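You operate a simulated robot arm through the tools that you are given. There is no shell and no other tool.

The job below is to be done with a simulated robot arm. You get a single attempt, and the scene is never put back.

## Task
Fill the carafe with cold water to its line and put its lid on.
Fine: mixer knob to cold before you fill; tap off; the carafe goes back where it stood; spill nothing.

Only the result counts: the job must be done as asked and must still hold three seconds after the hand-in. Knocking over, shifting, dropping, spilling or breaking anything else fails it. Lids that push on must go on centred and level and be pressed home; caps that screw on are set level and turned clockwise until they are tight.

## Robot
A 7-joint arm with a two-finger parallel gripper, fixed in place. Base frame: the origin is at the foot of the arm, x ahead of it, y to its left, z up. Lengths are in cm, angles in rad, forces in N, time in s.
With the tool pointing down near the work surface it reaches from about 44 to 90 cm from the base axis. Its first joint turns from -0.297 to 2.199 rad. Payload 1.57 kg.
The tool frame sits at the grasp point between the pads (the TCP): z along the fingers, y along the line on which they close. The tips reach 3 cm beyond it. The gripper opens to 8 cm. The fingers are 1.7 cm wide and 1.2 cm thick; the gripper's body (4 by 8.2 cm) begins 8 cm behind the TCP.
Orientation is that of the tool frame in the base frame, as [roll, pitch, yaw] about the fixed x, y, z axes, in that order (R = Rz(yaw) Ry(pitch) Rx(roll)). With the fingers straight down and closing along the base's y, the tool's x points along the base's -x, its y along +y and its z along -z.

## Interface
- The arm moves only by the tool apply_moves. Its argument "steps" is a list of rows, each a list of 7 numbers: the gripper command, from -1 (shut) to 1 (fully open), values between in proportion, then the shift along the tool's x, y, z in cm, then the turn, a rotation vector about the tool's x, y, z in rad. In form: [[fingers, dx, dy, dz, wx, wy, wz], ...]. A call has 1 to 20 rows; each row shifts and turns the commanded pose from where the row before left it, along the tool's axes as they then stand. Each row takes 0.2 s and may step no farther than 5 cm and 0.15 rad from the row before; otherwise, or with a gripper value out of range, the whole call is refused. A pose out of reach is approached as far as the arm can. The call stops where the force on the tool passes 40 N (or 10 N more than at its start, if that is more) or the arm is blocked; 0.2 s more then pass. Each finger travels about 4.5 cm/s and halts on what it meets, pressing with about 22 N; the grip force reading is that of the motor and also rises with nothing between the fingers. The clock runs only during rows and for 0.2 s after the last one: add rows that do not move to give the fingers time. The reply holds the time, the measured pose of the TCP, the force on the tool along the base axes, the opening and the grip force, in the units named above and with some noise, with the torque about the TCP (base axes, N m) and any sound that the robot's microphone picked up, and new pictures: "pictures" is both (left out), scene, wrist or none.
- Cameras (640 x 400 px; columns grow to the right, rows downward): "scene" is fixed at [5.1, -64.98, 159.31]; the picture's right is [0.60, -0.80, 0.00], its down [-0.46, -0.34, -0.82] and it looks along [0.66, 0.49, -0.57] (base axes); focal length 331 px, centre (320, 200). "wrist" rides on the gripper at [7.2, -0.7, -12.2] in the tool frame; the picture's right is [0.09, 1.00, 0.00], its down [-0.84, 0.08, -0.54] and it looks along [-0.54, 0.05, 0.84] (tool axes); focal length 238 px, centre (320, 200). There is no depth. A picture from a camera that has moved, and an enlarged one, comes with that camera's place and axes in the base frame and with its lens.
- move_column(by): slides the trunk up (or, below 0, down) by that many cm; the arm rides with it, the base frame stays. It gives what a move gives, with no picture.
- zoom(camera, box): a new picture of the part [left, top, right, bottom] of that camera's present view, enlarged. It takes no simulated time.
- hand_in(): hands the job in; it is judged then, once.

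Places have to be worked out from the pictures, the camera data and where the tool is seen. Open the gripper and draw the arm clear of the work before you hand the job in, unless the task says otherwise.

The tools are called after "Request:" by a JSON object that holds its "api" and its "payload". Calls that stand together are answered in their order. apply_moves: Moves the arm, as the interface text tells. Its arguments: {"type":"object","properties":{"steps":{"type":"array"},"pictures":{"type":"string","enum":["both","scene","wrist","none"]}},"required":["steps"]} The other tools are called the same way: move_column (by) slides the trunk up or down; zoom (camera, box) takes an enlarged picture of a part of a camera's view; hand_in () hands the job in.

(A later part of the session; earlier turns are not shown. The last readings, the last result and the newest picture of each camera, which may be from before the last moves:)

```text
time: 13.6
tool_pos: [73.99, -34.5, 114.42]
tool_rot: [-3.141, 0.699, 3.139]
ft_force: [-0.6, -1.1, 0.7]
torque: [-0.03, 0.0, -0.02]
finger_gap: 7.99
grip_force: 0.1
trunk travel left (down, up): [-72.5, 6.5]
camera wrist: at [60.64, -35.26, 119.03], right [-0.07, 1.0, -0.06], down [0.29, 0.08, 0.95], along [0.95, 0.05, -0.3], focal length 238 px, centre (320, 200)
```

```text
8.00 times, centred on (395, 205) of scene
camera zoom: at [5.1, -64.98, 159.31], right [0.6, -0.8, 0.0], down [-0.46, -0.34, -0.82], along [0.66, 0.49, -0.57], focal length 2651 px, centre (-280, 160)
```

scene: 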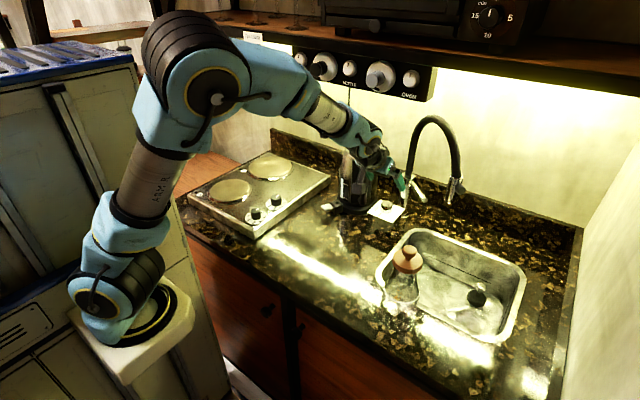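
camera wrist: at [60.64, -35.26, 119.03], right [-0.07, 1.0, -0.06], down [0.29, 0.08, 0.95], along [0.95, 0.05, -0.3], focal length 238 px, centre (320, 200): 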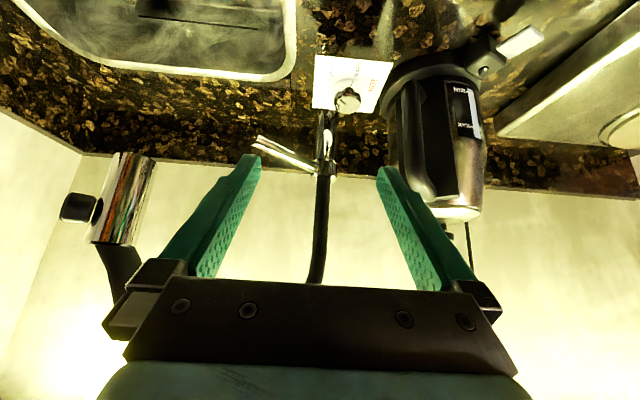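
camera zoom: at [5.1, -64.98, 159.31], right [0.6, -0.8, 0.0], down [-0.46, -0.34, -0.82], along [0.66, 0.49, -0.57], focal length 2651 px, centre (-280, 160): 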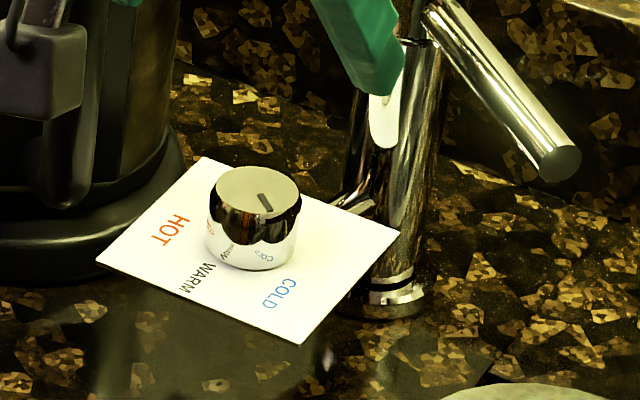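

The knob reads COLD from the scene camera too. Now I'll move over toward the carafe lid and bring the tool back to vertical.

Request:
{"api": "apply_moves", "payload": {"steps": [[1, 1.44, -2.58, -2.95, 0, 0, 0], [1, 1.44, -2.58, -2.95, 0, 0, 0], [1, 1.44, -2.58, -2.95, 0, 0, 0], [1, 1.44, -2.58, -2.95, 0, 0, 0], [1, 1.44, -2.58, -2.95, 0, 0, 0], [1, 1.44, -2.58, -2.95, 0, 0, 0], [1, 0, 0, 0, 0, 0.14, 0], [1, 0, 0, 0, 0, 0.14, 0], [1, 0, 0, 0, 0, 0.14, 0], [1, 0, 0, 0, 0, 0.14, 0], [1, 0, 0, 0, 0, 0.14, 0]], "pictures": "both"}}

```text
time: 16.0
tool_pos: [55.8, -49.99, 122.39]
tool_rot: [-3.141, -0.003, 3.141]
ft_force: [-0.2, -0.3, 0.0]
torque: [0.0, -0.02, -0.01]
finger_gap: 8.0
grip_force: 0.1
trunk travel left (down, up): [-72.5, 6.5]
camera wrist: at [48.77, -50.71, 134.5], right [-0.09, 1.0, 0.0], down [0.84, 0.08, 0.54], along [0.54, 0.05, -0.84], focal length 238 px, centre (320, 200)
```

scene: 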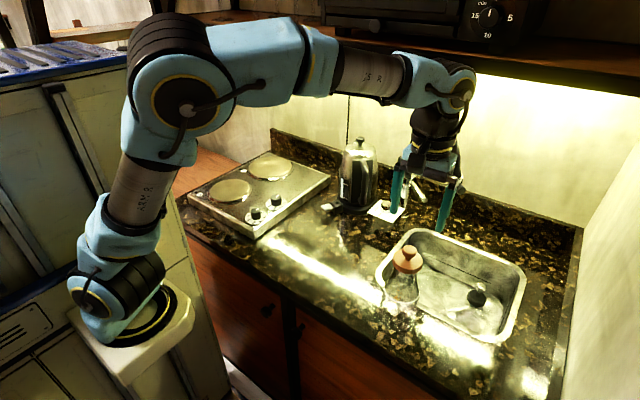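
wrist: 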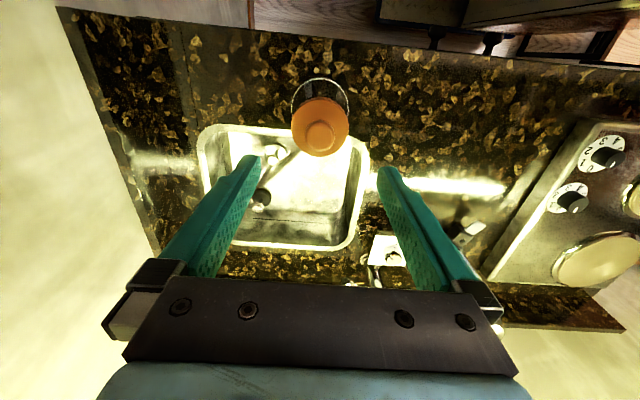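

The hand is above the carafe. I'll zoom in on the lid and carafe to see how the lid is seated.

Request:
{"api": "zoom", "payload": {"camera": "wrist", "box": [270, 60, 370, 170]}}

Request:
{"api": "zoom", "payload": {"camera": "scene", "box": [375, 235, 435, 325]}}

Request:
{"api": "zoom", "payload": {"camera": "wrist", "box": [180, 110, 400, 260]}}

```text
3.64 times, centred on (320, 115) of wrist
camera zoom: at [48.77, -50.71, 134.5], right [-0.09, 1.0, 0.0], down [0.84, 0.08, 0.54], along [0.54, 0.05, -0.84], focal length 867 px, centre (320, 509)
```

zoom: 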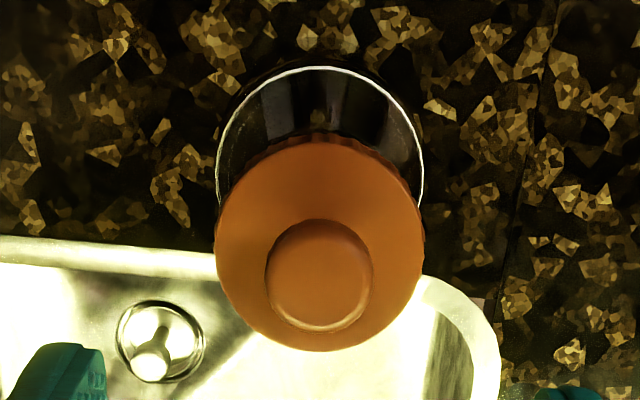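

```text
4.44 times, centred on (405, 280) of scene
camera zoom: at [5.1, -64.98, 159.31], right [0.6, -0.8, 0.0], down [-0.46, -0.34, -0.82], along [0.66, 0.49, -0.57], focal length 1472 px, centre (-58, -156)
```

zoom: 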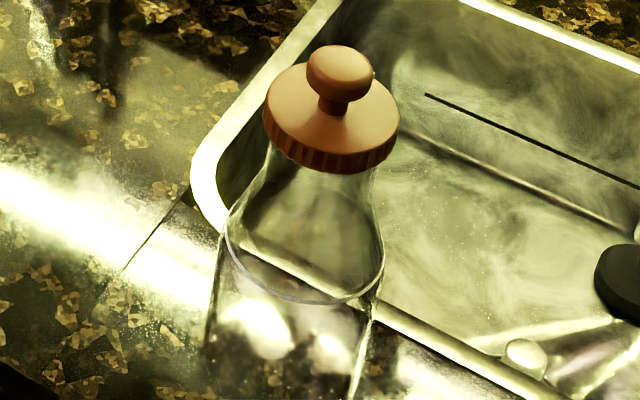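

```text
2.67 times, centred on (290, 185) of wrist
camera zoom: at [48.77, -50.71, 134.5], right [-0.09, 1.0, 0.0], down [0.84, 0.08, 0.54], along [0.54, 0.05, -0.84], focal length 636 px, centre (400, 240)
```

zoom: 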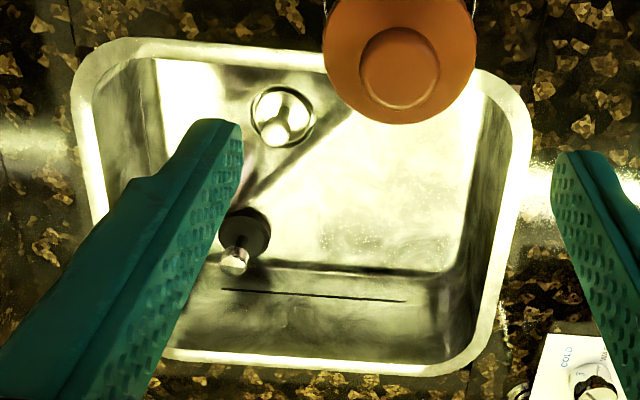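

The lid's finger-knob is at about (55.9, -50.05), z 110.6–113, with the lid disc at 107.8–109. I'll descend with the open fingers around the knob.

Request:
{"api": "apply_moves", "payload": {"steps": [[0.4, -0.02, -0.01, 2.3, 0, 0, 0], [0.4, -0.02, -0.01, 2.3, 0, 0, 0], [0.4, -0.02, -0.01, 2.3, 0, 0, 0], [0.4, -0.04, -0.02, 2.4, 0, 0, 0], [0.4, 0, 0, 0, 0, 0, 0]], "pictures": "both"}}

Request:
{"api": "zoom", "payload": {"camera": "wrist", "box": [240, 80, 400, 220]}}

Request:
{"api": "zoom", "payload": {"camera": "scene", "box": [365, 225, 445, 325]}}

```text
time: 17.2
tool_pos: [56.06, -49.96, 112.93]
tool_rot: [-3.141, -0.001, -3.141]
ft_force: [0.2, -0.5, 0.0]
torque: [-0.03, -0.02, 0.03]
finger_gap: 5.62
grip_force: 0.0
trunk travel left (down, up): [-72.5, 6.5]
camera wrist: at [48.91, -50.73, 125.09], right [-0.09, 1.0, 0.0], down [0.84, 0.08, 0.54], along [0.54, 0.05, -0.84], focal length 238 px, centre (320, 200)
```

scene: 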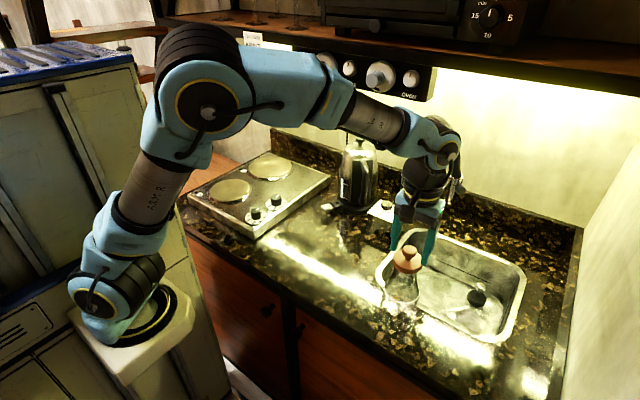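
wrist: 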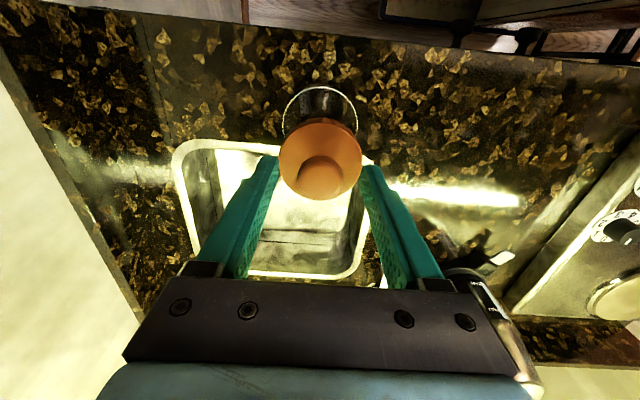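

```text
2.86 times, centred on (320, 150) of wrist
camera zoom: at [48.91, -50.73, 125.09], right [-0.09, 1.0, 0.0], down [0.84, 0.08, 0.54], along [0.54, 0.05, -0.84], focal length 681 px, centre (320, 343)
```

zoom: 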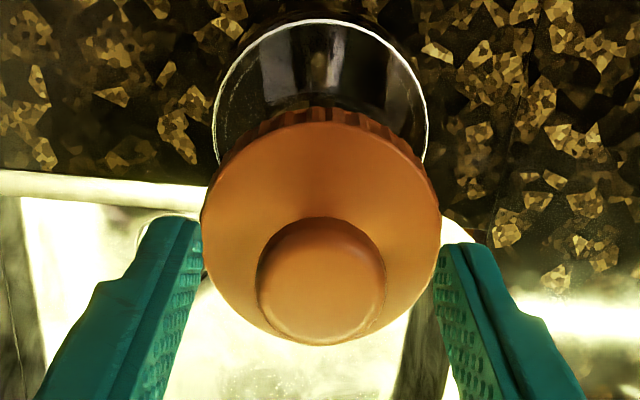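

```text
4.00 times, centred on (405, 275) of scene
camera zoom: at [5.1, -64.98, 159.31], right [0.6, -0.8, 0.0], down [-0.46, -0.34, -0.82], along [0.66, 0.49, -0.57], focal length 1325 px, centre (-20, -100)
```

zoom: 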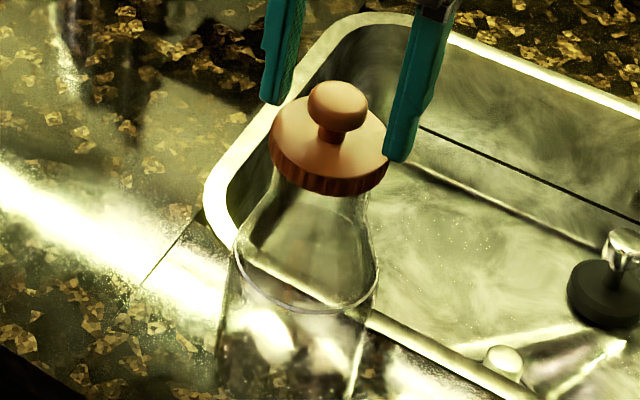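

The knob is centred between the fingers to within about 0.2 cm. I'll nudge onto it and close.

Request:
{"api": "apply_moves", "payload": {"steps": [[0.4, 0.2, -0.1, 0, 0, 0, 0], [-0.4, 0, 0, 0, 0, 0, 0], [-0.4, 0, 0, 0, 0, 0, 0], [-0.4, 0, 0, 0, 0, 0, 0], [-0.4, 0, 0, 0, 0, 0, 0]], "pictures": "both"}}

Request:
{"api": "zoom", "payload": {"camera": "scene", "box": [365, 225, 445, 325]}}

```text
time: 18.4
tool_pos: [55.78, -50.09, 113.02]
tool_rot: [-3.14, 0.001, -3.142]
ft_force: [1.7, 0.3, -0.6]
torque: [0.04, -0.01, 0.0]
finger_gap: 2.83
grip_force: 22.3
trunk travel left (down, up): [-72.5, 6.5]
camera wrist: at [48.7, -50.84, 125.16], right [-0.09, 1.0, 0.0], down [0.84, 0.08, 0.54], along [0.54, 0.05, -0.84], focal length 238 px, centre (320, 200)
```

scene: 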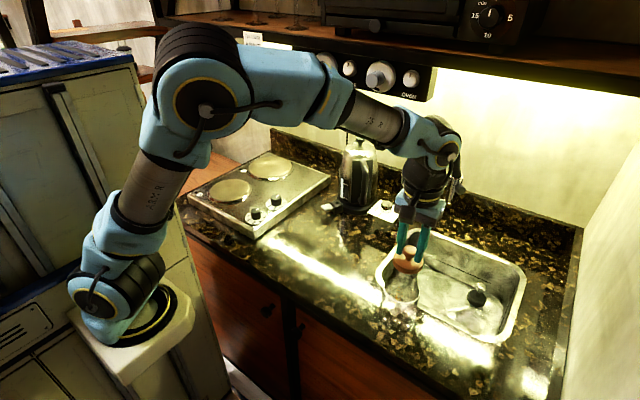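
wrist: 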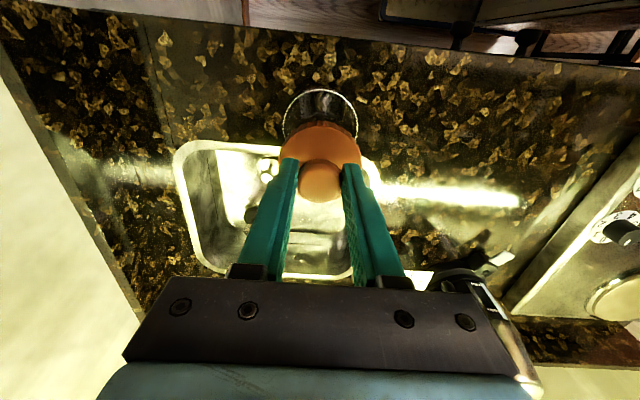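

```text
4.00 times, centred on (405, 275) of scene
camera zoom: at [5.1, -64.98, 159.31], right [0.6, -0.8, 0.0], down [-0.46, -0.34, -0.82], along [0.66, 0.49, -0.57], focal length 1325 px, centre (-20, -100)
```

zoom: 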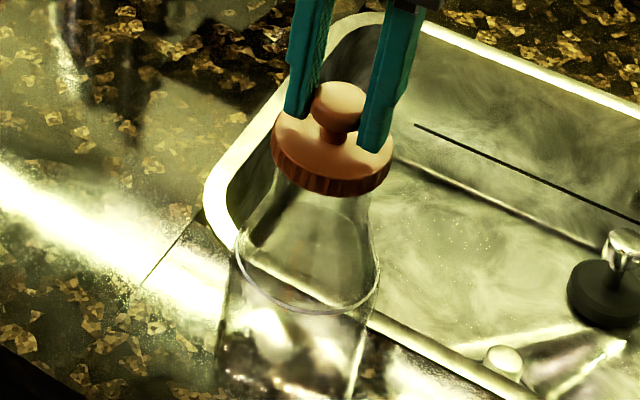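

The knob is gripped, gap 2.83. I'll lift a little and watch the force to learn whether the lid is loose or fixed.

Request:
{"api": "apply_moves", "payload": {"steps": [[-0.4, 0, 0, -0.3, 0, 0, 0], [-0.4, 0, 0, -0.3, 0, 0, 0], [-0.4, 0, 0, 0, 0, 0, 0]], "pictures": "both"}}

Request:
{"api": "zoom", "payload": {"camera": "scene", "box": [365, 225, 445, 325]}}

```text
time: 19.2
tool_pos: [55.83, -49.95, 113.59]
tool_rot: [3.141, -0.001, -3.142]
ft_force: [-0.2, 0.1, -0.3]
torque: [0.03, 0.0, 0.0]
finger_gap: 2.86
grip_force: 22.1
trunk travel left (down, up): [-72.5, 6.5]
heard: snap
camera wrist: at [48.7, -50.84, 125.78], right [-0.09, 1.0, 0.0], down [0.84, 0.08, 0.54], along [0.54, 0.05, -0.84], focal length 238 px, centre (320, 200)
```

scene: 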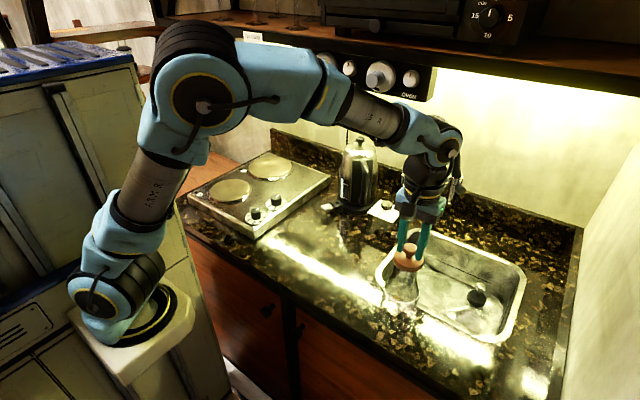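
wrist: 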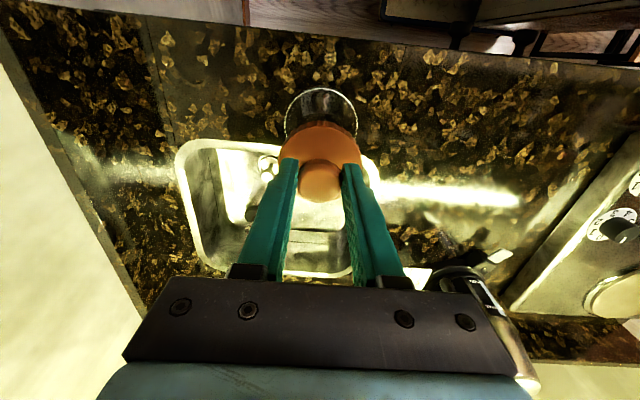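

```text
4.00 times, centred on (405, 275) of scene
camera zoom: at [5.1, -64.98, 159.31], right [0.6, -0.8, 0.0], down [-0.46, -0.34, -0.82], along [0.66, 0.49, -0.57], focal length 1325 px, centre (-20, -100)
```

zoom: 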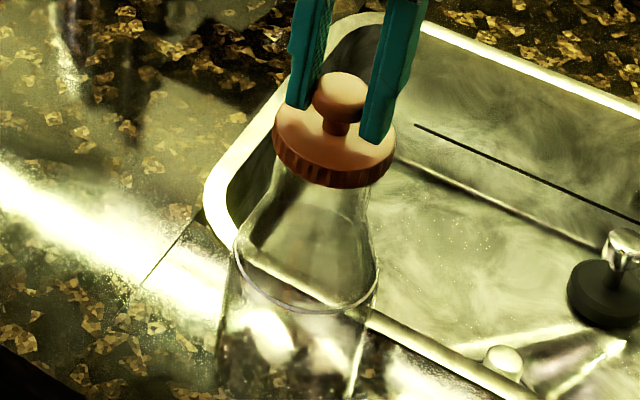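

A "snap" and near-zero force: the push-on lid came free and the carafe stayed put. I'll lift it clear of the neck.

Request:
{"api": "apply_moves", "payload": {"steps": [[-0.4, 0, 0, -1, 0, 0, 0], [-0.4, 0, 0, -2, 0, 0, 0], [-0.4, 0, 0, -2, 0, 0, 0], [-0.4, 0, 0, -2, 0, 0, 0], [-0.4, 0, 0, 0, 0, 0, 0]], "pictures": "both"}}

Request:
{"api": "zoom", "payload": {"camera": "scene", "box": [365, 205, 445, 325]}}

Request:
{"api": "zoom", "payload": {"camera": "scene", "box": [240, 200, 400, 310]}}

```text
time: 20.4
tool_pos: [55.82, -50.02, 120.77]
tool_rot: [3.141, 0.001, -3.141]
ft_force: [0.5, 0.9, 0.2]
torque: [-0.02, 0.01, 0.0]
finger_gap: 2.84
grip_force: 21.8
trunk travel left (down, up): [-72.5, 6.5]
camera wrist: at [48.68, -50.84, 132.84], right [-0.09, 1.0, 0.0], down [0.84, 0.08, 0.54], along [0.54, 0.05, -0.84], focal length 238 px, centre (320, 200)
```

scene: 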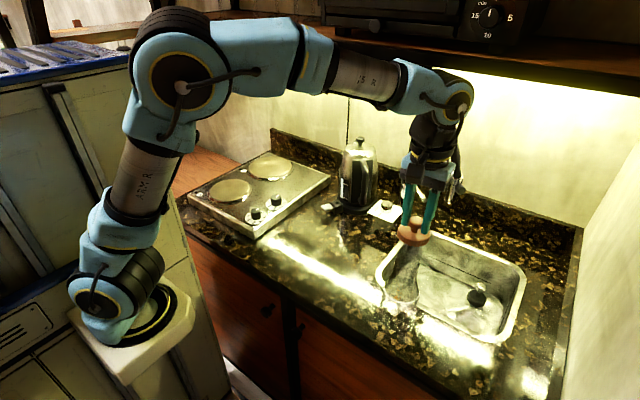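
wrist: 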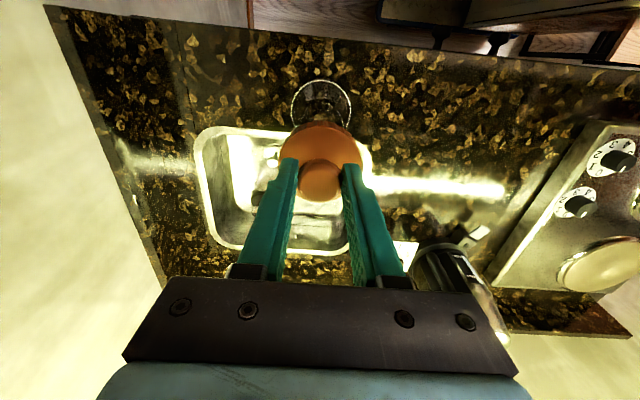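

```text
3.33 times, centred on (405, 265) of scene
camera zoom: at [5.1, -64.98, 159.31], right [0.6, -0.8, 0.0], down [-0.46, -0.34, -0.82], along [0.66, 0.49, -0.57], focal length 1104 px, centre (37, -17)
```

zoom: 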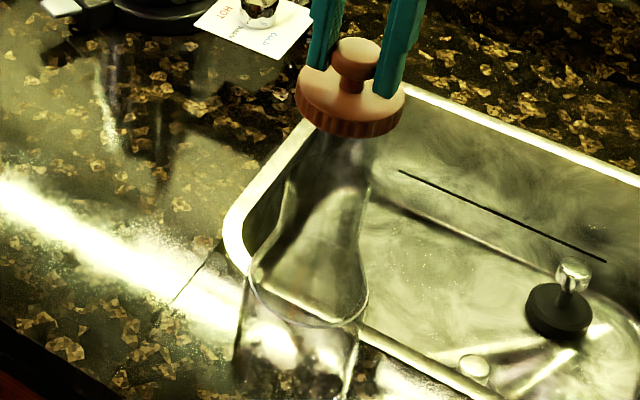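

```text
3.64 times, centred on (320, 255) of scene
camera zoom: at [5.1, -64.98, 159.31], right [0.6, -0.8, 0.0], down [-0.46, -0.34, -0.82], along [0.66, 0.49, -0.57], focal length 1205 px, centre (320, 0)
```

zoom: 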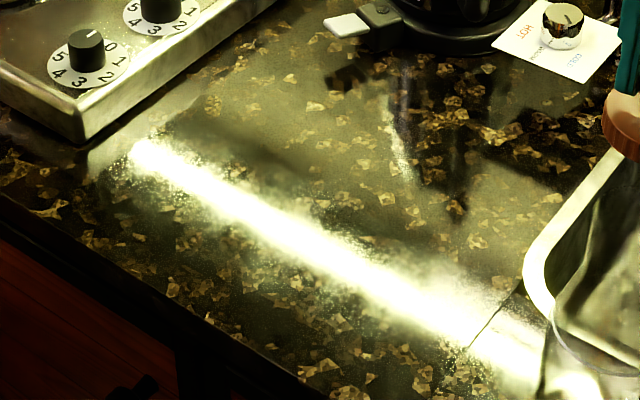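

The lid is off; the free counter between the stove and sink is around (60, -26). I'll carry it there at height, then lower.

Request:
{"api": "apply_moves", "payload": {"steps": [[-0.4, -0.7, 4, 0, 0, 0, 0], [-0.4, -0.7, 4, 0, 0, 0, 0], [-0.4, -0.7, 4, 0, 0, 0, 0], [-0.4, -0.7, 4, 0, 0, 0, 0], [-0.4, -0.7, 4, 0, 0, 0, 0], [-0.4, -0.7, 4, 0, 0, 0, 0], [-0.4, 0, 0, 4, 0, 0, 0], [-0.4, 0, 0, 4, 0, 0, 0], [-0.4, 0, 0, 4, 0, 0, 0], [-0.4, 0, 0, 4, 0, 0, 0], [-0.4, 0, 0, 4, 0, 0, 0], [-0.4, 0, 0, 3, 0, 0, 0], [-0.4, 0, 0, 0, 0, 0, 0]], "pictures": "both"}}

Request:
{"api": "zoom", "payload": {"camera": "scene", "box": [365, 225, 445, 325]}}

Request:
{"api": "zoom", "payload": {"camera": "scene", "box": [270, 190, 390, 290]}}

```text
time: 23.2
tool_pos: [60.04, -26.2, 97.72]
tool_rot: [-3.142, -0.001, -3.14]
ft_force: [-0.4, -0.6, -0.7]
torque: [0.04, -0.05, 0.0]
finger_gap: 2.83
grip_force: 21.9
trunk travel left (down, up): [-72.5, 6.5]
camera wrist: at [52.89, -26.94, 109.82], right [-0.09, 1.0, 0.0], down [0.84, 0.08, 0.54], along [0.54, 0.05, -0.84], focal length 238 px, centre (320, 200)
```

scene: 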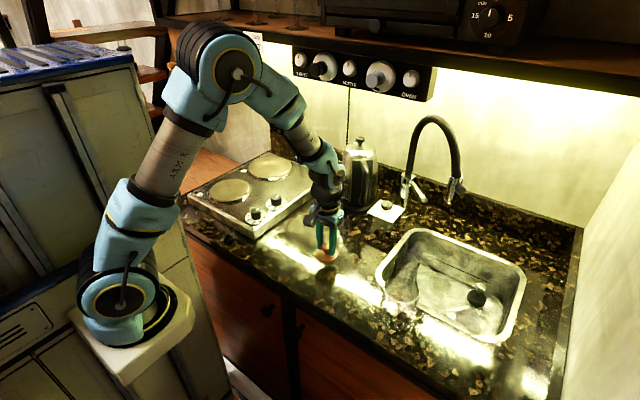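
wrist: 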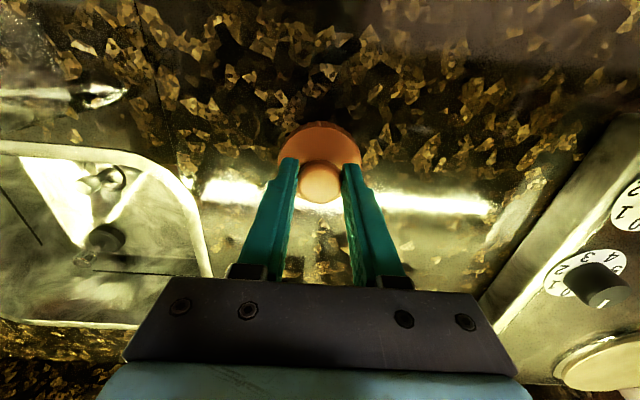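

```text
4.00 times, centred on (405, 275) of scene
camera zoom: at [5.1, -64.98, 159.31], right [0.6, -0.8, 0.0], down [-0.46, -0.34, -0.82], along [0.66, 0.49, -0.57], focal length 1325 px, centre (-20, -100)
```

zoom: 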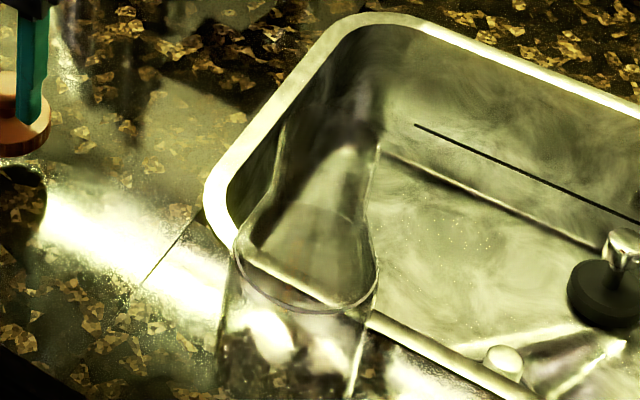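

```text
4.00 times, centred on (330, 240) of scene
camera zoom: at [5.1, -64.98, 159.31], right [0.6, -0.8, 0.0], down [-0.46, -0.34, -0.82], along [0.66, 0.49, -0.57], focal length 1325 px, centre (280, 40)
```

zoom: 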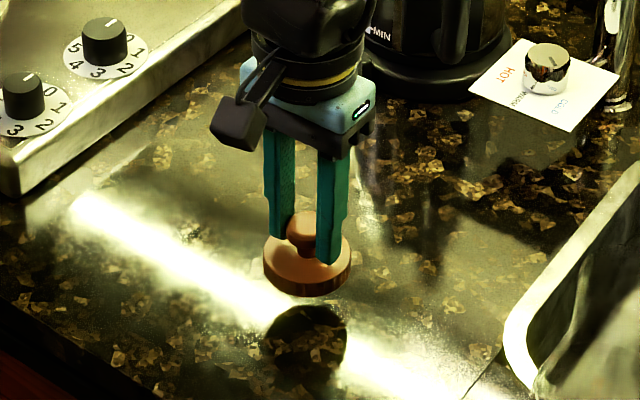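

The lid hangs level about 4 cm above the counter, and the carafe has not moved. I'll lower it carefully.

Request:
{"api": "apply_moves", "payload": {"steps": [[-0.4, 0, 0, 1.5, 0, 0, 0], [-0.4, 0, 0, 1.2, 0, 0, 0], [-0.4, 0, 0, 0.3, 0, 0, 0], [-0.4, 0, 0, 0, 0, 0, 0]], "pictures": "scene"}}

Request:
{"api": "zoom", "payload": {"camera": "scene", "box": [290, 210, 370, 290]}}

```text
time: 24.2
tool_pos: [60.09, -26.0, 94.66]
tool_rot: [-3.141, -0.001, 3.141]
ft_force: [-0.5, 0.8, 0.3]
torque: [-0.02, -0.03, 0.0]
finger_gap: 2.83
grip_force: 22.1
trunk travel left (down, up): [-72.5, 6.5]
```

scene: 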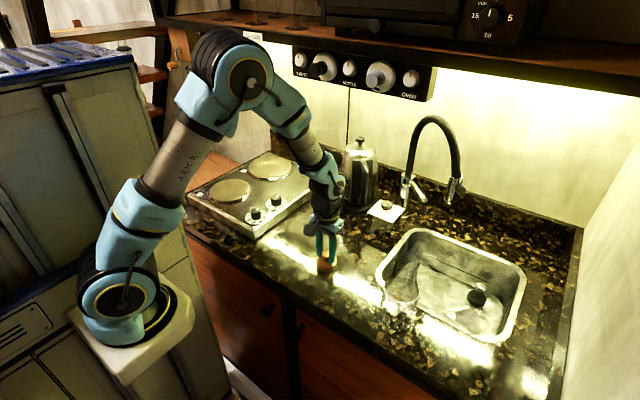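

```text
5.00 times, centred on (330, 250) of scene
camera zoom: at [5.1, -64.98, 159.31], right [0.6, -0.8, 0.0], down [-0.46, -0.34, -0.82], along [0.66, 0.49, -0.57], focal length 1657 px, centre (270, -50)
```

zoom: 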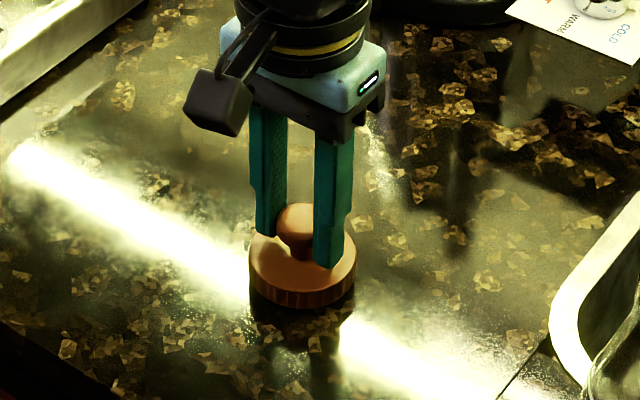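

There is no contact yet. I'll continue down in small steps until the force shows the counter.

Request:
{"api": "apply_moves", "payload": {"steps": [[-0.4, 0, 0, 0.3, 0, 0, 0], [-0.4, 0, 0, 0.2, 0, 0, 0], [-0.4, 0, 0, 0, 0, 0, 0]], "pictures": "none"}}

```text
time: 25.0
tool_pos: [59.94, -26.0, 94.13]
tool_rot: [-3.141, 0.0, 3.142]
ft_force: [0.4, -0.2, 0.4]
torque: [-0.02, 0.0, 0.0]
finger_gap: 2.83
grip_force: 21.7
trunk travel left (down, up): [-72.5, 6.5]
```

Still free, so I'll go down a little more.

Request:
{"api": "apply_moves", "payload": {"steps": [[-0.4, 0, 0, 0.2, 0, 0, 0], [-0.4, 0, 0, 0.2, 0, 0, 0], [-0.4, 0, 0, 0, 0, 0, 0]], "pictures": "scene"}}

Request:
{"api": "zoom", "payload": {"camera": "scene", "box": [290, 210, 370, 290]}}

```text
time: 25.8
tool_pos: [59.98, -26.05, 93.94]
tool_rot: [-3.14, 0.004, -3.141]
ft_force: [-1.2, -1.1, 26.7]
torque: [0.0, -0.07, 0.01]
finger_gap: 2.84
grip_force: 22.2
trunk travel left (down, up): [-72.5, 6.5]
```

scene: 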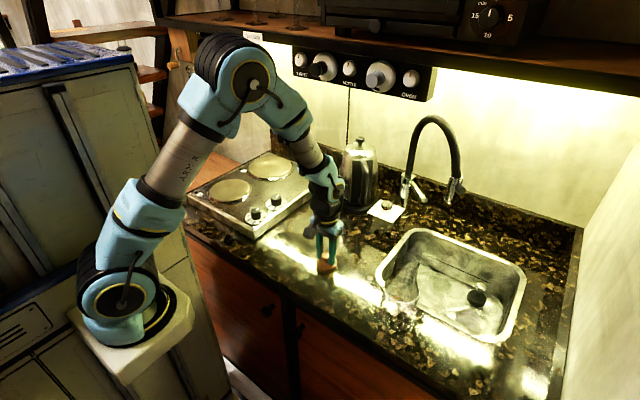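

```text
5.00 times, centred on (330, 250) of scene
camera zoom: at [5.1, -64.98, 159.31], right [0.6, -0.8, 0.0], down [-0.46, -0.34, -0.82], along [0.66, 0.49, -0.57], focal length 1657 px, centre (270, -50)
```

zoom: 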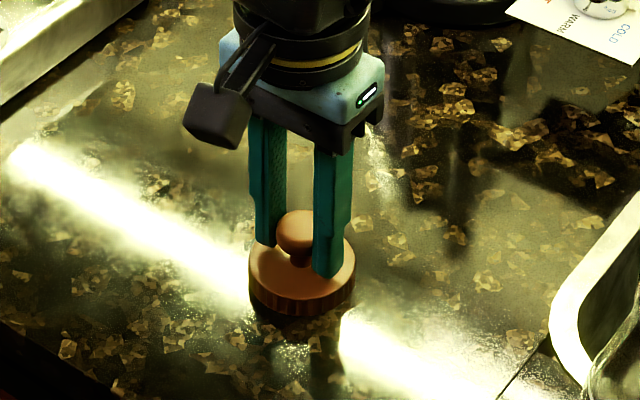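

Contact at TCP z≈93.95, so the lid is on the counter. I'll relax the pressure, open, and rise straight up.

Request:
{"api": "apply_moves", "payload": {"steps": [[-0.4, 0, 0, -0.18, 0, 0, 0], [0.5, 0, 0, 0, 0, 0, 0], [0.5, 0, 0, 0, 0, 0, 0], [0.5, 0, 0, 0, 0, 0, 0], [0.5, 0, 0, -2, 0, 0, 0], [0.5, 0, 0, -4, 0, 0, 0], [0.5, 0, 0, -4, 0, 0, 0], [0.5, 0, 0, -4, 0, 0, 0]], "pictures": "both"}}

Request:
{"api": "zoom", "payload": {"camera": "scene", "box": [290, 210, 370, 290]}}

Request:
{"api": "zoom", "payload": {"camera": "wrist", "box": [240, 60, 400, 200]}}

```text
time: 27.6
tool_pos: [60.07, -26.01, 108.04]
tool_rot: [3.14, -0.001, -3.141]
ft_force: [0.3, -0.2, 0.0]
torque: [-0.04, 0.03, 0.01]
finger_gap: 6.02
grip_force: 0.1
trunk travel left (down, up): [-72.5, 6.5]
camera wrist: at [53.01, -26.88, 120.14], right [-0.09, 1.0, 0.0], down [0.84, 0.08, 0.54], along [0.54, 0.05, -0.84], focal length 238 px, centre (320, 200)
```

scene: 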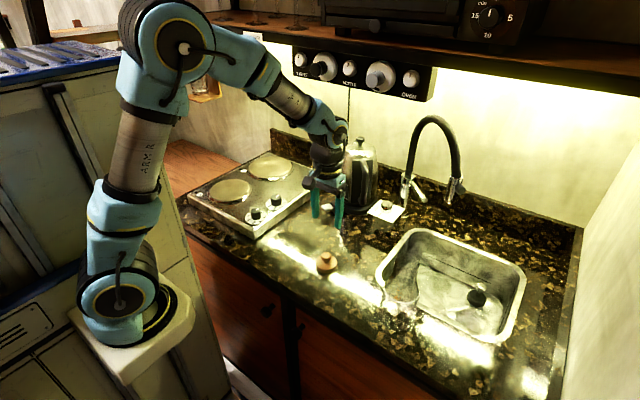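
wrist: 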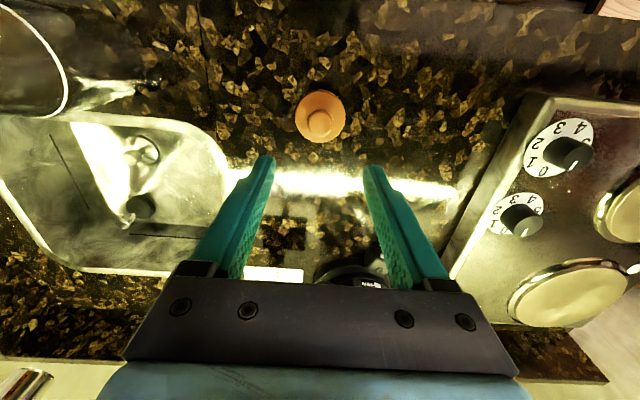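

```text
5.00 times, centred on (330, 250) of scene
camera zoom: at [5.1, -64.98, 159.31], right [0.6, -0.8, 0.0], down [-0.46, -0.34, -0.82], along [0.66, 0.49, -0.57], focal length 1657 px, centre (270, -50)
```

zoom: 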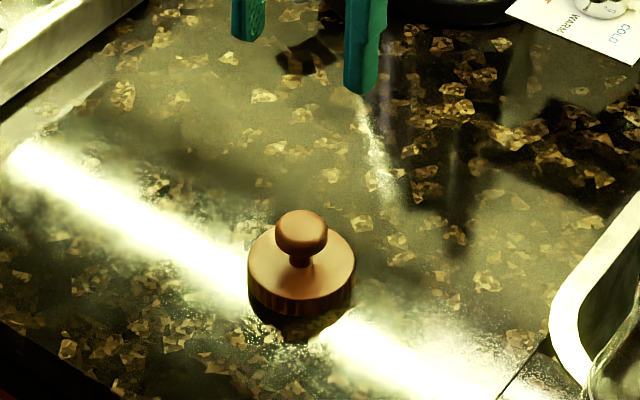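

```text
2.86 times, centred on (320, 130) of wrist
camera zoom: at [53.01, -26.88, 120.14], right [-0.09, 1.0, 0.0], down [0.84, 0.08, 0.54], along [0.54, 0.05, -0.84], focal length 681 px, centre (320, 400)
```

zoom: 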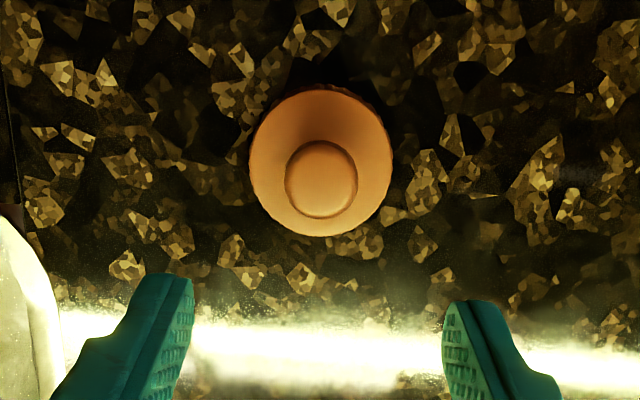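

The lid rests upright on the counter at (60, -26). Now I'll study the open carafe's neck and shape.

Request:
{"api": "zoom", "payload": {"camera": "scene", "box": [375, 245, 435, 325]}}

Request:
{"api": "zoom", "payload": {"camera": "wrist", "box": [0, 0, 160, 130]}}

```text
5.00 times, centred on (405, 285) of scene
camera zoom: at [5.1, -64.98, 159.31], right [0.6, -0.8, 0.0], down [-0.46, -0.34, -0.82], along [0.66, 0.49, -0.57], focal length 1657 px, centre (-105, -225)
```

zoom: 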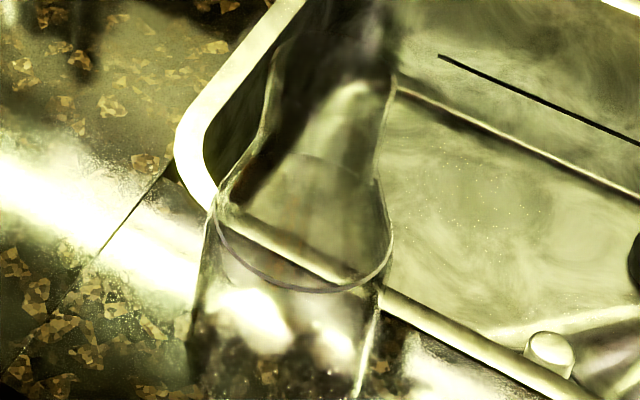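

```text
3.08 times, centred on (80, 65) of wrist
camera zoom: at [53.01, -26.88, 120.14], right [-0.09, 1.0, 0.0], down [0.84, 0.08, 0.54], along [0.54, 0.05, -0.84], focal length 733 px, centre (1058, 615)
```

zoom: 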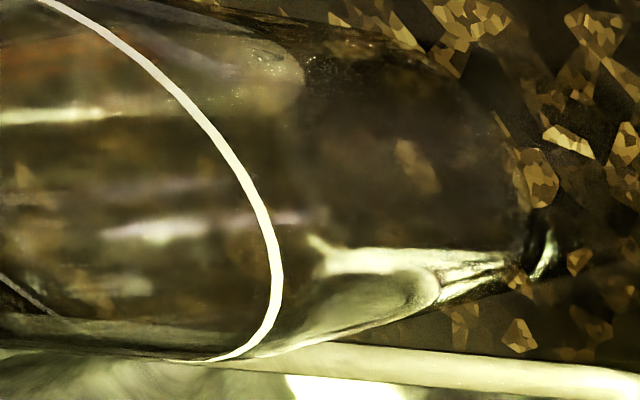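

Refraction makes the neck hard to judge from above. I'll go to a tilted approach pose behind the carafe so the wrist camera sees it from the side.

Request:
{"api": "apply_moves", "payload": {"steps": [[1, 3.14, -3.22, -1.2, 0, 0, 0], [1, 3.14, -3.22, -1.2, 0, 0, 0], [1, 3.14, -3.22, -1.2, 0, 0, 0], [1, 3.14, -3.22, -1.2, 0, 0, 0], [1, 3.14, -3.22, -1.2, 0, 0, 0], [1, 0, 0, 0, 0, -0.1333, 0], [1, 0, 0, 0, 0, -0.1333, 0], [1, 0, 0, 0, 0, -0.1333, 0], [1, 0, 0, 0, 0, -0.1333, 0], [1, 0, 0, 0, 0, -0.1333, 0], [1, 0, 0, 0, 0, -0.1333, 0], [1, 0, 0, 0, 0.086, 0, 0.0836], [1, 0, 0, 0, 0.086, 0, 0.0836], [1, 0, 0, 0, 0.086, 0, 0.0836], [1, 0, 0, 0, 0.086, 0, 0.0836], [1, 0, 0, 0, 0.086, 0, 0.0836]], "pictures": "both"}}

```text
time: 31.0
tool_pos: [44.57, -42.46, 114.0]
tool_rot: [3.141, 0.796, 2.538]
ft_force: [-0.4, -0.5, 1.1]
torque: [0.02, 0.0, 0.0]
finger_gap: 7.99
grip_force: 0.1
out of reach, approached as far as the arm can: row 16
trunk travel left (down, up): [-72.5, 6.5]
camera wrist: at [32.92, -35.42, 117.5], right [0.51, 0.86, -0.06], down [0.21, -0.05, 0.98], along [0.83, -0.51, -0.2], focal length 238 px, centre (320, 200)
```

scene: 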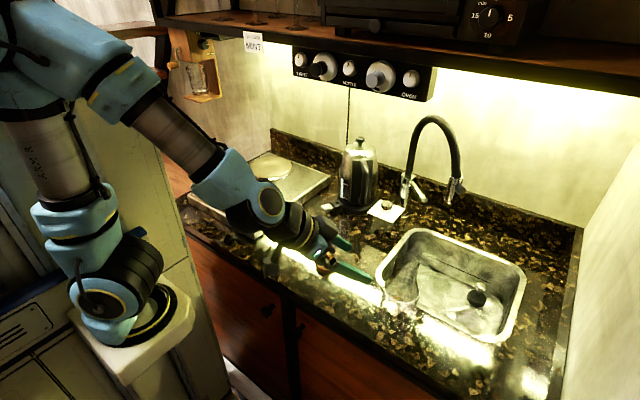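
wrist: 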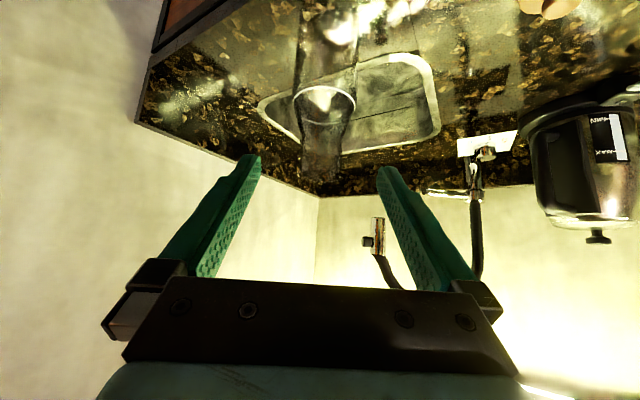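

The wrist camera now sees the carafe from the side (upside-down). I'll enlarge it.

Request:
{"api": "zoom", "payload": {"camera": "wrist", "box": [250, 0, 410, 200]}}

Request:
{"api": "zoom", "payload": {"camera": "wrist", "box": [280, 80, 370, 190]}}

```text
2.00 times, centred on (330, 100) of wrist
camera zoom: at [32.92, -35.42, 117.5], right [0.51, 0.86, -0.06], down [0.21, -0.05, 0.98], along [0.83, -0.51, -0.2], focal length 477 px, centre (300, 400)
```

zoom: 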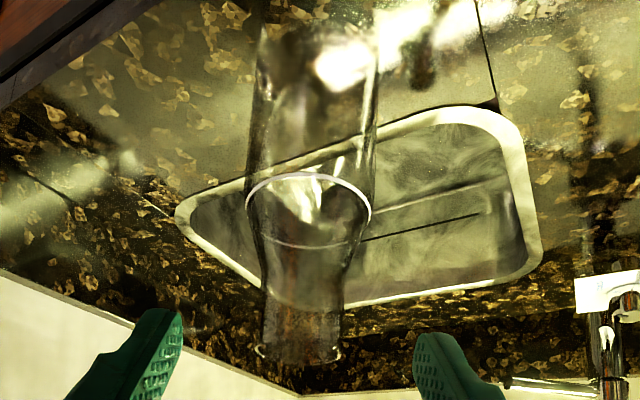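

```text
3.64 times, centred on (325, 135) of wrist
camera zoom: at [32.92, -35.42, 117.5], right [0.51, 0.86, -0.06], down [0.21, -0.05, 0.98], along [0.83, -0.51, -0.2], focal length 867 px, centre (302, 436)
```

zoom: 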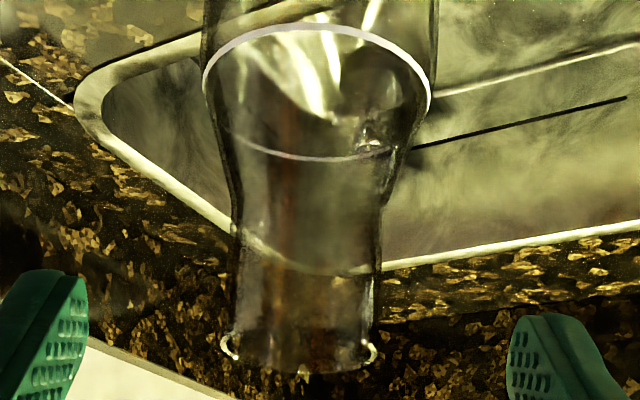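

From this side view:
- The neck is a cylinder about 4.7 cm across from z 104.6 to 108.5.
- The rim is at z≈109 and the fill line at z≈99.6.
- The axis is at about (55.95, -50).

I'll advance to a pre-grasp behind the neck.

Request:
{"api": "apply_moves", "payload": {"steps": [[1, -0.22, 0.07, 3.46, 0, 0, 0], [1, -0.22, 0.07, 3.46, 0, 0, 0], [1, -0.22, 0.07, 3.46, 0, 0, 0], [1, 0, 0, 0, 0, 0, 0]], "pictures": "both"}}

Request:
{"api": "zoom", "payload": {"camera": "wrist", "box": [220, 80, 420, 230]}}

Request:
{"api": "zoom", "payload": {"camera": "scene", "box": [340, 220, 440, 310]}}

```text
time: 32.0
tool_pos: [51.19, -46.73, 107.3]
tool_rot: [3.141, 0.802, 2.542]
ft_force: [-0.6, -0.2, 0.1]
torque: [0.0, 0.02, 0.01]
finger_gap: 7.99
grip_force: 0.2
trunk travel left (down, up): [-72.5, 6.5]
camera wrist: at [39.58, -39.64, 110.6], right [0.51, 0.86, -0.07], down [0.2, -0.05, 0.98], along [0.84, -0.51, -0.2], focal length 238 px, centre (320, 200)
```

scene: 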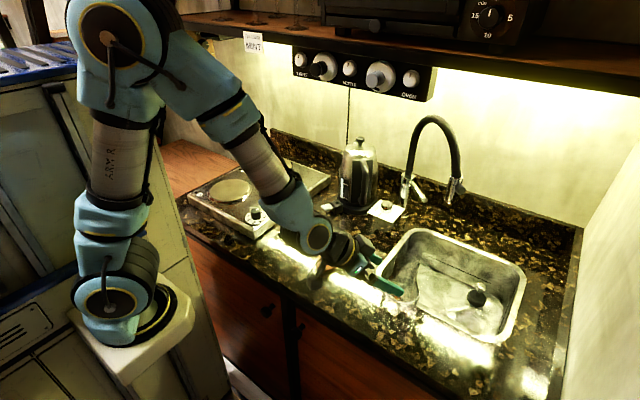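
wrist: 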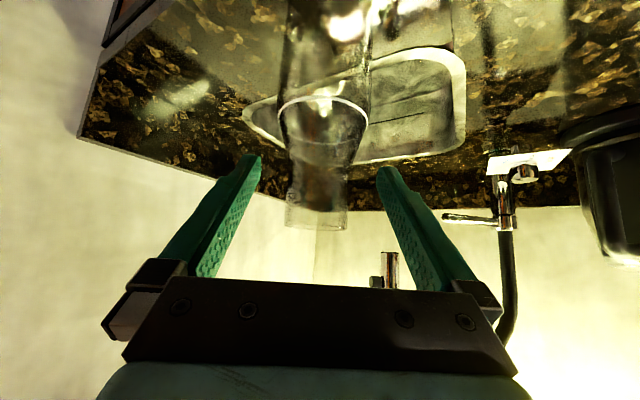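

```text
2.67 times, centred on (320, 155) of wrist
camera zoom: at [39.58, -39.64, 110.6], right [0.51, 0.86, -0.07], down [0.2, -0.05, 0.98], along [0.84, -0.51, -0.2], focal length 636 px, centre (320, 320)
```

zoom: 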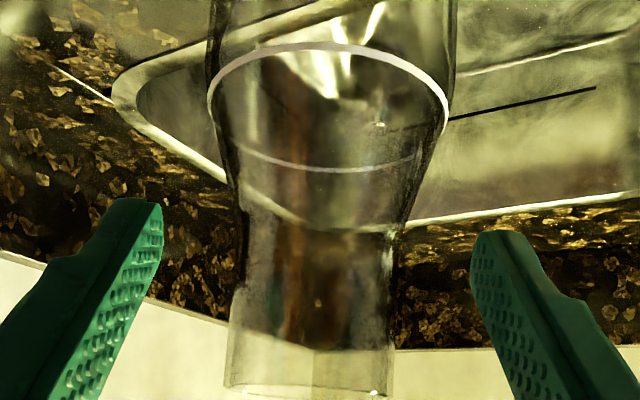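

```text
4.44 times, centred on (390, 265) of scene
camera zoom: at [5.1, -64.98, 159.31], right [0.6, -0.8, 0.0], down [-0.46, -0.34, -0.82], along [0.66, 0.49, -0.57], focal length 1472 px, centre (9, -89)
```

zoom: 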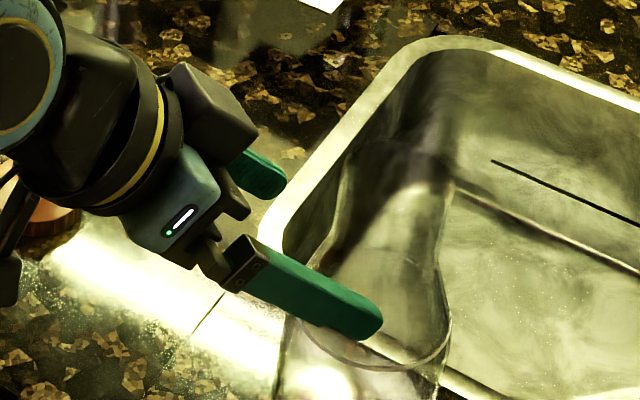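

The neck is centred between the open fingers. I'll advance about 5.2 cm horizontally so the pads straddle it.

Request:
{"api": "apply_moves", "payload": {"steps": [[1, -0.9, 0, 0.95, 0, 0, 0], [1, -0.9, 0, 0.95, 0, 0, 0], [1, -0.9, 0, 0.95, 0, 0, 0], [1, -0.83, 0, 0.94, 0, 0, 0], [1, 0, 0, 0, 0, 0, 0]], "pictures": "both"}}

Request:
{"api": "zoom", "payload": {"camera": "wrist", "box": [220, 100, 420, 250]}}

Request:
{"api": "zoom", "payload": {"camera": "scene", "box": [340, 220, 440, 310]}}

```text
time: 33.2
tool_pos: [55.5, -49.71, 107.41]
tool_rot: [-3.141, 0.8, 2.541]
ft_force: [0.5, -0.3, -0.6]
torque: [-0.02, -0.02, 0.01]
finger_gap: 7.96
grip_force: 0.1
trunk travel left (down, up): [-72.5, 6.5]
camera wrist: at [43.85, -42.66, 110.58], right [0.51, 0.86, -0.07], down [0.2, -0.05, 0.98], along [0.84, -0.51, -0.2], focal length 238 px, centre (320, 200)
```

scene: 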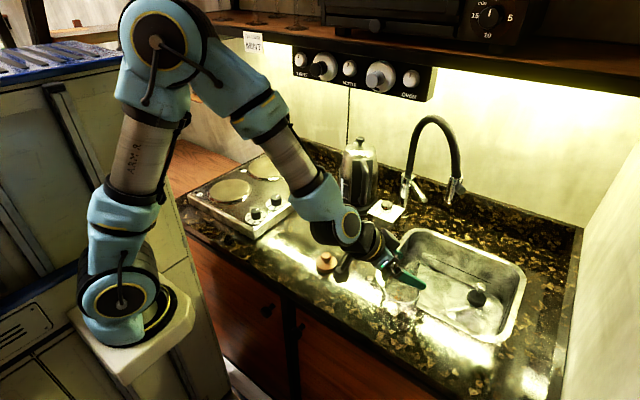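
wrist: 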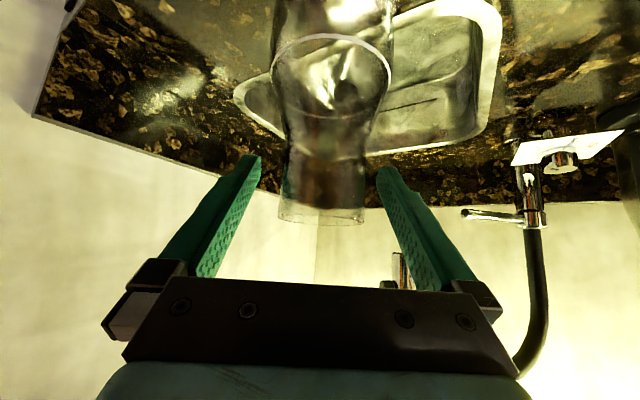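

```text
2.67 times, centred on (320, 175) of wrist
camera zoom: at [43.85, -42.66, 110.58], right [0.51, 0.86, -0.07], down [0.2, -0.05, 0.98], along [0.84, -0.51, -0.2], focal length 636 px, centre (320, 267)
```

zoom: 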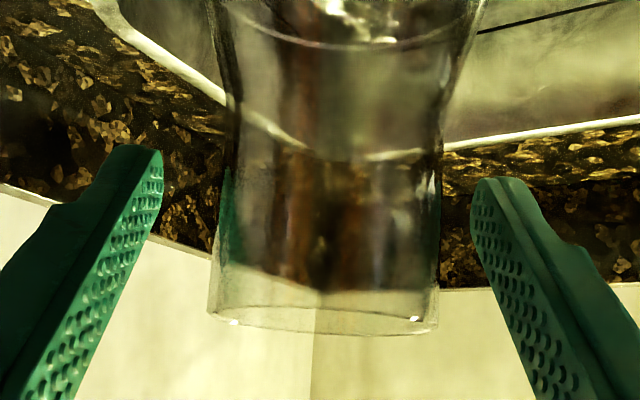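

```text
4.44 times, centred on (390, 265) of scene
camera zoom: at [5.1, -64.98, 159.31], right [0.6, -0.8, 0.0], down [-0.46, -0.34, -0.82], along [0.66, 0.49, -0.57], focal length 1472 px, centre (9, -89)
```

zoom: 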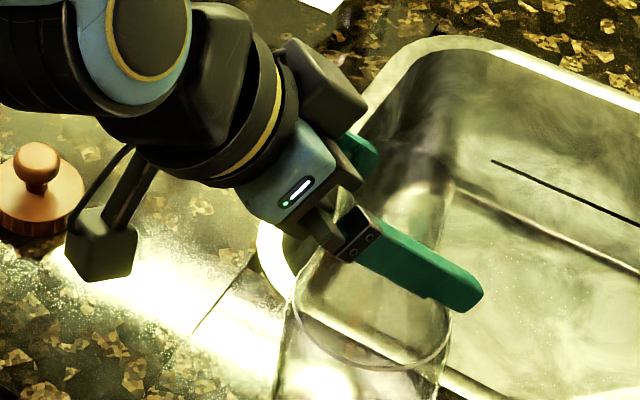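

The fingers straddle the neck at z≈106.7 with the rim at 109. I'll close on the neck.

Request:
{"api": "apply_moves", "payload": {"steps": [[0.5, 0, 0.05, 0, 0, 0, 0], [0.35, 0, 0, 0, 0, 0, 0], [0.2, 0, 0, 0, 0, 0, 0], [0, 0, 0, 0, 0, 0, 0], [-0.2, 0, 0, 0, 0, 0, 0], [-0.2, 0, 0, 0, 0, 0, 0]], "pictures": "both"}}

Request:
{"api": "zoom", "payload": {"camera": "wrist", "box": [220, 100, 420, 250]}}

Request:
{"api": "zoom", "payload": {"camera": "scene", "box": [340, 220, 440, 310]}}

```text
time: 34.6
tool_pos: [55.61, -49.68, 107.4]
tool_rot: [-3.14, 0.799, 2.541]
ft_force: [1.1, 1.3, 0.1]
torque: [0.16, -0.19, 0.1]
finger_gap: 5.11
grip_force: 22.2
trunk travel left (down, up): [-72.5, 6.5]
camera wrist: at [43.88, -42.6, 110.58], right [0.51, 0.86, -0.07], down [0.2, -0.05, 0.98], along [0.84, -0.51, -0.2], focal length 238 px, centre (320, 200)
```

scene: 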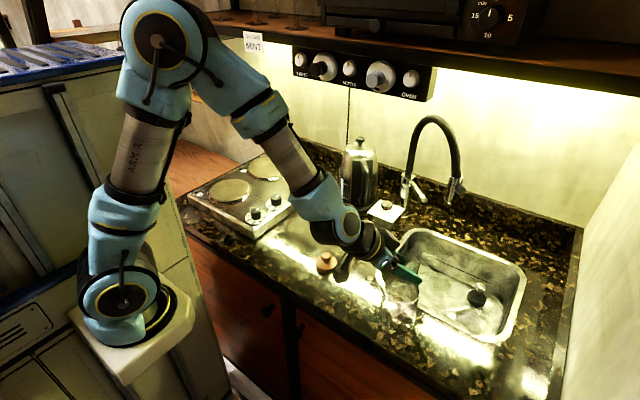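
wrist: 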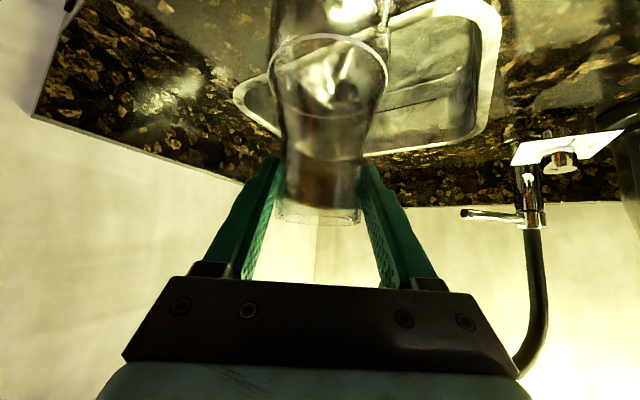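

```text
2.67 times, centred on (320, 175) of wrist
camera zoom: at [43.88, -42.6, 110.58], right [0.51, 0.86, -0.07], down [0.2, -0.05, 0.98], along [0.84, -0.51, -0.2], focal length 636 px, centre (320, 267)
```

zoom: 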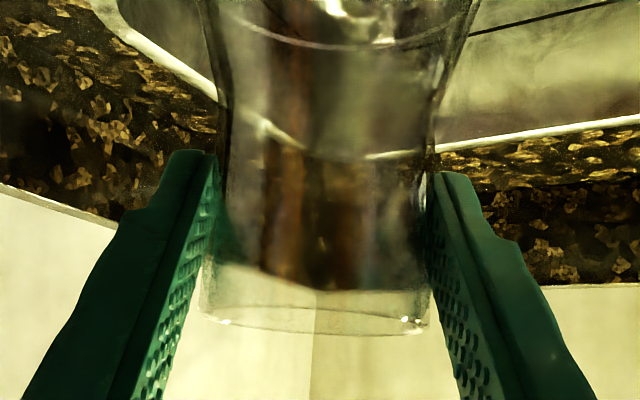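

```text
4.44 times, centred on (390, 265) of scene
camera zoom: at [5.1, -64.98, 159.31], right [0.6, -0.8, 0.0], down [-0.46, -0.34, -0.82], along [0.66, 0.49, -0.57], focal length 1472 px, centre (9, -89)
```

zoom: 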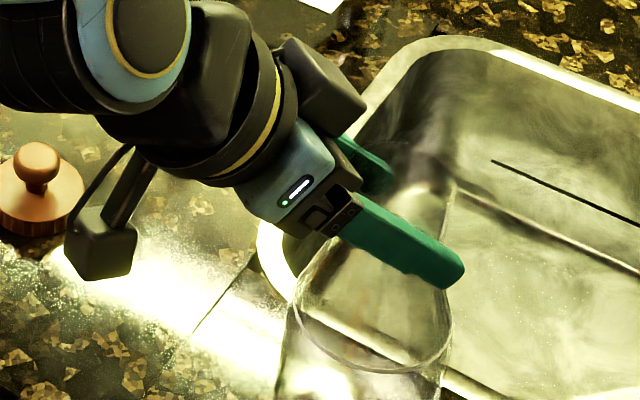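

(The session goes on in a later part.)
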